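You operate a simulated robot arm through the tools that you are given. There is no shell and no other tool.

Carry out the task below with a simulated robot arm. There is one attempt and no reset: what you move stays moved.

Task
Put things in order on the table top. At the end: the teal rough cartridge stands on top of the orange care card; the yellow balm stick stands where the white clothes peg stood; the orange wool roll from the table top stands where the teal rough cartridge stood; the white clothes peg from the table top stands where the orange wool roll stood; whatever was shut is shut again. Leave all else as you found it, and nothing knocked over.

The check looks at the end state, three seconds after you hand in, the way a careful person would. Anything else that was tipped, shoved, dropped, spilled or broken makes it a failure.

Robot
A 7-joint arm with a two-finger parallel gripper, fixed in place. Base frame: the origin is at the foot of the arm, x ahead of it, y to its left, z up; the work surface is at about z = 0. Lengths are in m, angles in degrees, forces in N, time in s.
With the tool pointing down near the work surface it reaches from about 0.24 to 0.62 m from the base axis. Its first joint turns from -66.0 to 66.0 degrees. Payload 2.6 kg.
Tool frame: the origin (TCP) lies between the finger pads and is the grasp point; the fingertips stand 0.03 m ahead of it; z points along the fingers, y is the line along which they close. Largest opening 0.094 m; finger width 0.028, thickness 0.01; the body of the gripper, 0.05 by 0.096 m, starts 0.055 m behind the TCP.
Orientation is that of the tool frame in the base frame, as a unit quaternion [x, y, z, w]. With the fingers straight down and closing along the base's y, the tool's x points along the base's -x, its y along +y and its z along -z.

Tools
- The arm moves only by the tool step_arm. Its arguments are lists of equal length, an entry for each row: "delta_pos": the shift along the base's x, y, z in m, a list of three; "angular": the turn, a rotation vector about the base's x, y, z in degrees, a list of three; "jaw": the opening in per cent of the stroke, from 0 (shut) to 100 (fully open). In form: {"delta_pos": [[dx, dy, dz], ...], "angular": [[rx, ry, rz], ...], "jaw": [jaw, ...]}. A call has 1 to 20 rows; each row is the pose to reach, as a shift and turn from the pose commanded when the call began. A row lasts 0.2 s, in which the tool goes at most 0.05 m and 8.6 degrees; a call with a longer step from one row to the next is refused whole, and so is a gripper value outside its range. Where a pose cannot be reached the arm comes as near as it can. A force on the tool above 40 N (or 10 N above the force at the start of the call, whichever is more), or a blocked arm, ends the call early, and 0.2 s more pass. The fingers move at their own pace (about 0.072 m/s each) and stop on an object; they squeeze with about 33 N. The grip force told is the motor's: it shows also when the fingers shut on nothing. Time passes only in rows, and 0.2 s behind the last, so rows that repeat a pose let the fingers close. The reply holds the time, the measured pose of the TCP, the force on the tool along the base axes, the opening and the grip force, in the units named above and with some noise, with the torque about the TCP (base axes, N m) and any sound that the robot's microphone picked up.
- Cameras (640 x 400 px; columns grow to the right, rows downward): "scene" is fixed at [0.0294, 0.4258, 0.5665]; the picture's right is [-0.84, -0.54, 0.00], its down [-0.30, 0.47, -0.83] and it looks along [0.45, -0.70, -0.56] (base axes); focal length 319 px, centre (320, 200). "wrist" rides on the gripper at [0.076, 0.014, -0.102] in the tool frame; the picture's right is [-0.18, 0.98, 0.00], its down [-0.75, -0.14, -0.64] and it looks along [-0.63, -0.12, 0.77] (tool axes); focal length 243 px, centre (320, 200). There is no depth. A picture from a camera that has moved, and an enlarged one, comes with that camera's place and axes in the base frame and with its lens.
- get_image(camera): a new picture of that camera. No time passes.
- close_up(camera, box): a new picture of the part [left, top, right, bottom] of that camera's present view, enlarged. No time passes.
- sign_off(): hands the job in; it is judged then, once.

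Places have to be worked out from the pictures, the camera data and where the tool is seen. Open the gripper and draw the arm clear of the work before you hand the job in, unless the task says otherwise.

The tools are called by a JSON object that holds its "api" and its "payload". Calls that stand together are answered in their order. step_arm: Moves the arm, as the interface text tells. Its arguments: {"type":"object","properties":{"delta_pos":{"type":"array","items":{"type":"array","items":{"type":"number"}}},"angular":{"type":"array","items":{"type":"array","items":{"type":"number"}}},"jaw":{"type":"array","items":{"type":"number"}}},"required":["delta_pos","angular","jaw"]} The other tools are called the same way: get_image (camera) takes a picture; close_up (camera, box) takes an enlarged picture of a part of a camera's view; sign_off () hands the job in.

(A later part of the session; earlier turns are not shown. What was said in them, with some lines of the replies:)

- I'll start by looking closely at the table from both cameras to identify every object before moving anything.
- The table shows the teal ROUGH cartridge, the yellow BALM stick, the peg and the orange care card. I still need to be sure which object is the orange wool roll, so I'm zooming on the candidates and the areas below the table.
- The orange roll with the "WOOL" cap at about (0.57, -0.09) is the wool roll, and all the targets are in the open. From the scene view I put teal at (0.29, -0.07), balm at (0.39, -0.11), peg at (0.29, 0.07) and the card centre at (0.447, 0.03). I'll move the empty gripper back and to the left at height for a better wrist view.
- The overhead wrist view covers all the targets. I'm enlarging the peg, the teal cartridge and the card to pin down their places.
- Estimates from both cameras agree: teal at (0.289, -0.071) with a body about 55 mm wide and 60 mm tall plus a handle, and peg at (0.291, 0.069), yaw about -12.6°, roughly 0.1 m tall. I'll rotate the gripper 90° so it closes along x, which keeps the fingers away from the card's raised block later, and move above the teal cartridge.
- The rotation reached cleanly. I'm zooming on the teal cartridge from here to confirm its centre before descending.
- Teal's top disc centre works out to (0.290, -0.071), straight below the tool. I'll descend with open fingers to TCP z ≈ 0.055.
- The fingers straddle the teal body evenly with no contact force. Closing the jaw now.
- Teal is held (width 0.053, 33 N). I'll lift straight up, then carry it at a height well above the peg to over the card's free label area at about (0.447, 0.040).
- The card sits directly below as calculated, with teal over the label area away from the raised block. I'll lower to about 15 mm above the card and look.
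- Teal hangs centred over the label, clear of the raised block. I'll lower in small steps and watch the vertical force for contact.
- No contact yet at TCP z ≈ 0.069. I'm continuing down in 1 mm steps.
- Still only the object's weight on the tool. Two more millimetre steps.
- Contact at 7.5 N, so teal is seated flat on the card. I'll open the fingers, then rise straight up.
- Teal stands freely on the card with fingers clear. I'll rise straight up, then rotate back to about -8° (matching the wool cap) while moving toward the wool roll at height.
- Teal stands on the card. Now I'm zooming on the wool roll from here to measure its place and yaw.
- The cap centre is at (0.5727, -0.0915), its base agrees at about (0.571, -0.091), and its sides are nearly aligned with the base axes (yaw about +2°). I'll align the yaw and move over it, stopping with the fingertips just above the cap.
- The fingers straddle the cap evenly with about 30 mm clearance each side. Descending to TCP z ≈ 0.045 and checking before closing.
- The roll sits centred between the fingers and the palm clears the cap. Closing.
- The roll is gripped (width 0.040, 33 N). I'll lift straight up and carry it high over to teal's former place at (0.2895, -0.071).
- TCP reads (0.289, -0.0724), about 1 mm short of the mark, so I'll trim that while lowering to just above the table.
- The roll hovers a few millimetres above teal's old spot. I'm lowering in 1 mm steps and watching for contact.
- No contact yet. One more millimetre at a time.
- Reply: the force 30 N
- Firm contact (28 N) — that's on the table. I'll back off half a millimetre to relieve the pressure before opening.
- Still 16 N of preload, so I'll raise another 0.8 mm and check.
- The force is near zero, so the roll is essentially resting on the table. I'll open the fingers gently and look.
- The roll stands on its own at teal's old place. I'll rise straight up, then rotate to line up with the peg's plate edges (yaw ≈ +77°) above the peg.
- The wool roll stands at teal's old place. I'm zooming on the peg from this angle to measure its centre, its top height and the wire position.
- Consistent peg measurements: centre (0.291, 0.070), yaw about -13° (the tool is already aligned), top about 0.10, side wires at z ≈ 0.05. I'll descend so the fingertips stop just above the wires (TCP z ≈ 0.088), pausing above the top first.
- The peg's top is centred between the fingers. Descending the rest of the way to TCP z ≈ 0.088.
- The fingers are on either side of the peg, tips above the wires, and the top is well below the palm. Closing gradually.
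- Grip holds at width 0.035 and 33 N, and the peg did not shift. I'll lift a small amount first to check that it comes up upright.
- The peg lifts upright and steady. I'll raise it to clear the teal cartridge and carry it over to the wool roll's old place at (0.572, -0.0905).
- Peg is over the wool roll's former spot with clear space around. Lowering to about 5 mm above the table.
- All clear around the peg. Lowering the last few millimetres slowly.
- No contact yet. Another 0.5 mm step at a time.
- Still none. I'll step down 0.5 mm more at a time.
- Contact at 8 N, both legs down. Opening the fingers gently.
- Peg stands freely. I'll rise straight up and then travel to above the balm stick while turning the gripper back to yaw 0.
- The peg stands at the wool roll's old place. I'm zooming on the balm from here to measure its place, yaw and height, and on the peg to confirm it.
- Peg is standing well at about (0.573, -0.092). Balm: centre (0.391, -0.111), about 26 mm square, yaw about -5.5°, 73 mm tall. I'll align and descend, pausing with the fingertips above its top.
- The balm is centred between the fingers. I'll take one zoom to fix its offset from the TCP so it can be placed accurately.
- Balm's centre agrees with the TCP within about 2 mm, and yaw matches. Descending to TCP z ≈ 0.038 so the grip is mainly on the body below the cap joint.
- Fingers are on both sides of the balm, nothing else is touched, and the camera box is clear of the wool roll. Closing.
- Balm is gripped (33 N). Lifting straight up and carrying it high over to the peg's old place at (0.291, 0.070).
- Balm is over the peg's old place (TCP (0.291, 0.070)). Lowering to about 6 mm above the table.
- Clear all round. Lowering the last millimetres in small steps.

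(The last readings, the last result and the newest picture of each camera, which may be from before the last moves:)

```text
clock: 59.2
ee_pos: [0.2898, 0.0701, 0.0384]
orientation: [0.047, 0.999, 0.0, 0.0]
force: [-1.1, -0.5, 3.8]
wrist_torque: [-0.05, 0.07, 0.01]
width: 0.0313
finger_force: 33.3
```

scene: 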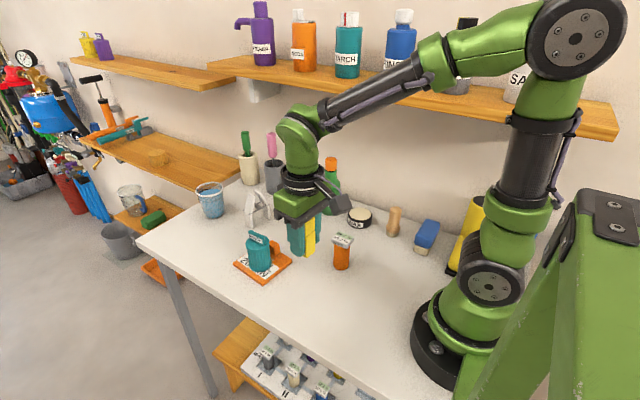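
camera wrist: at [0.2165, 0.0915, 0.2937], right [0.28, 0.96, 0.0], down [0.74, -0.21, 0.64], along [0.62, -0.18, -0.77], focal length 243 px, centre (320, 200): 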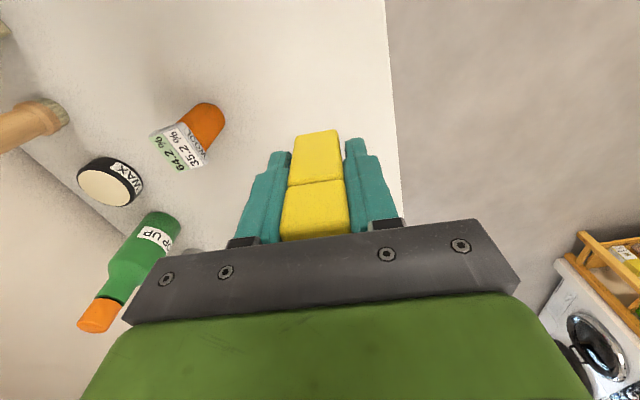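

The vertical force rises to about 4 N, so the balm just touches the table. Opening the fingers gently.

{"api": "step_arm", "payload": {"delta_pos": [[0, 0, -0.0003], [0, 0, -0.0003], [0, 0, -0.0003], [0, 0, -0.0003], [0, 0, -0.0003]], "angular": [[0, 0, 0], [0, 0, 0], [0, 0, 0], [0, 0, 0], [0, 0, 0]], "jaw": [36, 44, 56, 72, 85]}}

{"api": "get_image", "payload": {"camera": "wrist"}}

{"api": "close_up", "payload": {"camera": "scene", "box": [260, 210, 380, 320]}}

```text
clock: 60.4
ee_pos: [0.2904, 0.0703, 0.0383]
orientation: [0.048, 0.999, 0.0, 0.001]
force: [-0.7, 0.1, -0.6]
wrist_torque: [0.04, -0.01, -0.01]
width: 0.08
finger_force: 0.1
```

```text
taken
camera wrist: at [0.2162, 0.0914, 0.1397], right [0.28, 0.96, 0.0], down [0.74, -0.21, 0.64], along [0.62, -0.18, -0.77], focal length 243 px, centre (320, 200)
```

wrist: 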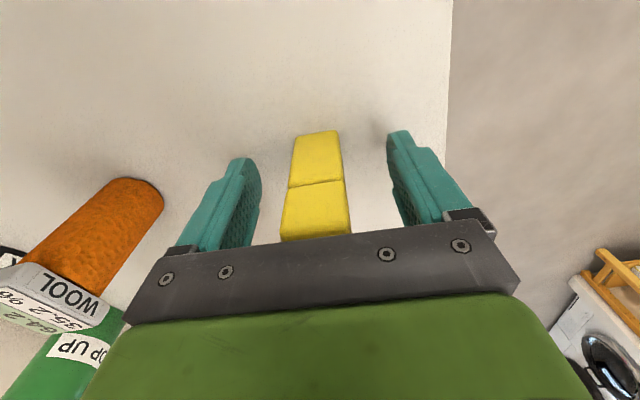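

```text
3.64 times, centred on (320, 265) of scene
camera zoom: at [0.0294, 0.4258, 0.5665], right [-0.84, -0.54, 0.0], down [-0.3, 0.47, -0.83], along [0.45, -0.7, -0.56], focal length 1161 px, centre (320, -36)
```

zoom: 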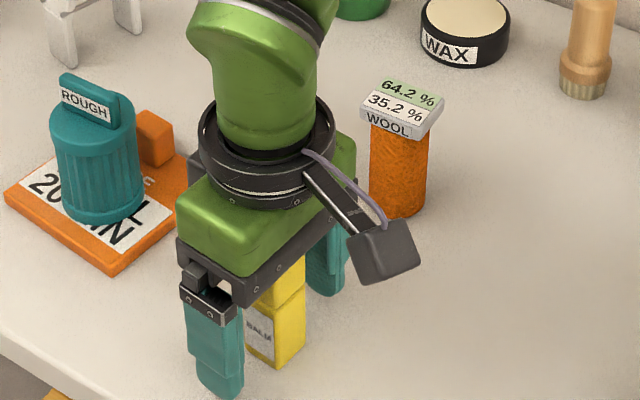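

Balm stands alone with fingers clear of it. Rising straight up and moving back near the starting pose to inspect everything.

{"api": "step_arm", "payload": {"delta_pos": [[0, 0, 0.02], [0, 0, 0.05], [0, 0, 0.09], [0, 0, 0.13], [0, 0, 0.17], [0, 0, 0.21], [0, 0, 0.25], [0, -0.04, 0.265], [0, -0.08, 0.265], [0, -0.11, 0.265], [0, -0.11, 0.265]], "angular": [[0, 0, 0], [0, 0, 0], [0, 0, 0], [0, 0, 0], [0, 0, 0], [0, 0, 0], [0, 0, 0], [0, 0, 3], [0, 0, 5.4], [0, 0, 5.4], [0, 0, 5.4]], "jaw": [85, 85, 85, 100, 100, 100, 100, 100, 100, 100, 100]}}

{"api": "get_image", "payload": {"camera": "scene"}}

{"api": "get_image", "payload": {"camera": "wrist"}}

{"api": "close_up", "payload": {"camera": "scene", "box": [180, 160, 460, 335]}}

```text
clock: 62.8
ee_pos: [0.2907, -0.042, 0.3038]
orientation: [0.0, 1.0, 0.0, 0.0]
force: [0.1, -0.4, 0.5]
wrist_torque: [-0.01, 0.0, 0.0]
width: 0.0941
finger_force: 0.0
```

```text
taken
```

scene: 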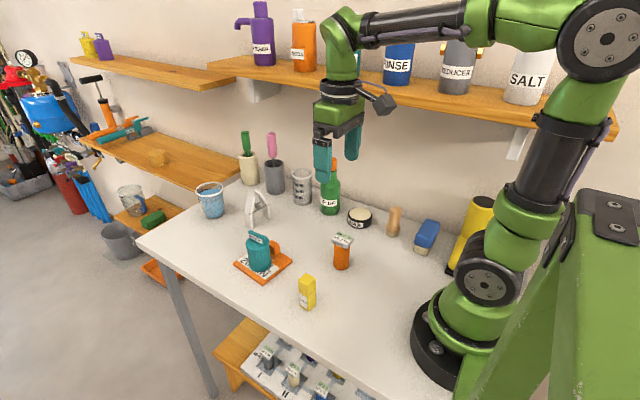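

```text
taken
camera wrist: at [0.2142, -0.0273, 0.4061], right [0.18, 0.98, 0.0], down [0.75, -0.14, 0.64], along [0.63, -0.12, -0.77], focal length 243 px, centre (320, 200)
```

wrist: 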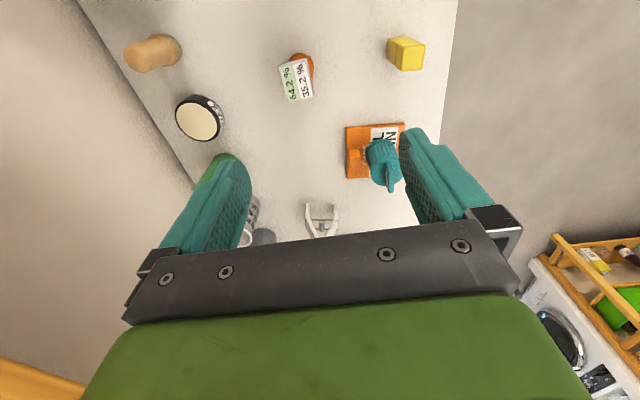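

```text
2.29 times, centred on (320, 248) of scene
camera zoom: at [0.0294, 0.4258, 0.5665], right [-0.84, -0.54, 0.0], down [-0.3, 0.47, -0.83], along [0.45, -0.7, -0.56], focal length 730 px, centre (320, 91)
```

zoom: 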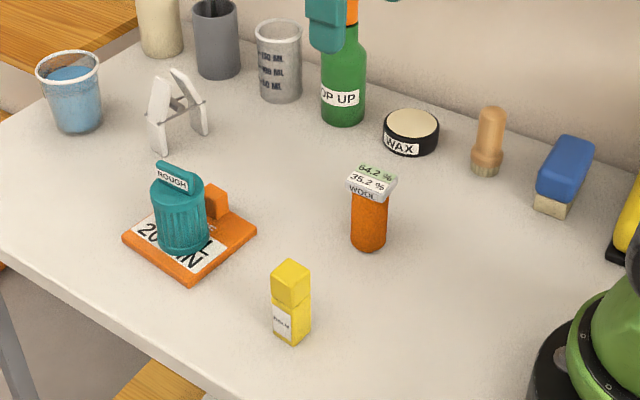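

All four objects stand in their places:

- **Teal cartridge:** on the card, and the card's corners haven't moved.
- **Wool roll:** at teal's old place; its base pixel matches teal's old one.
- **Peg:** at the wool roll's old place.
- **Balm:** at the peg's old place.

The other items look as they did at the start and nothing was opened. The gripper is open and clear, so I'm handing in.

{"api": "sign_off", "payload": {}}

```text
The job is handed in.
```

I made all four moves and handed the job in. The sign-off didn't report a result, so I don't know the verdict yet.

| Item | Where it stands now | How close |
|---|---|---|
| Teal rough cartridge | On the orange care card, on the label and clear of the raised block | The card itself hasn't moved |
| Orange wool roll | Where the teal cartridge stood | Within about 1 mm by the final picture |
| White clothes peg | Where the wool roll stood | Within about 2–3 mm by my measurement |
| Yellow balm stick | Where the clothes peg stood | Within about 3 mm by my measurement |

In the last pictures, everything on the table was upright and the other items looked as they did at the start. I opened nothing, so there was nothing to shut again. I left the gripper open and raised above the table.

The wool roll touched down harder than I meant, at about 28 N. I eased off before letting go, and it stood upright with no visible shift.
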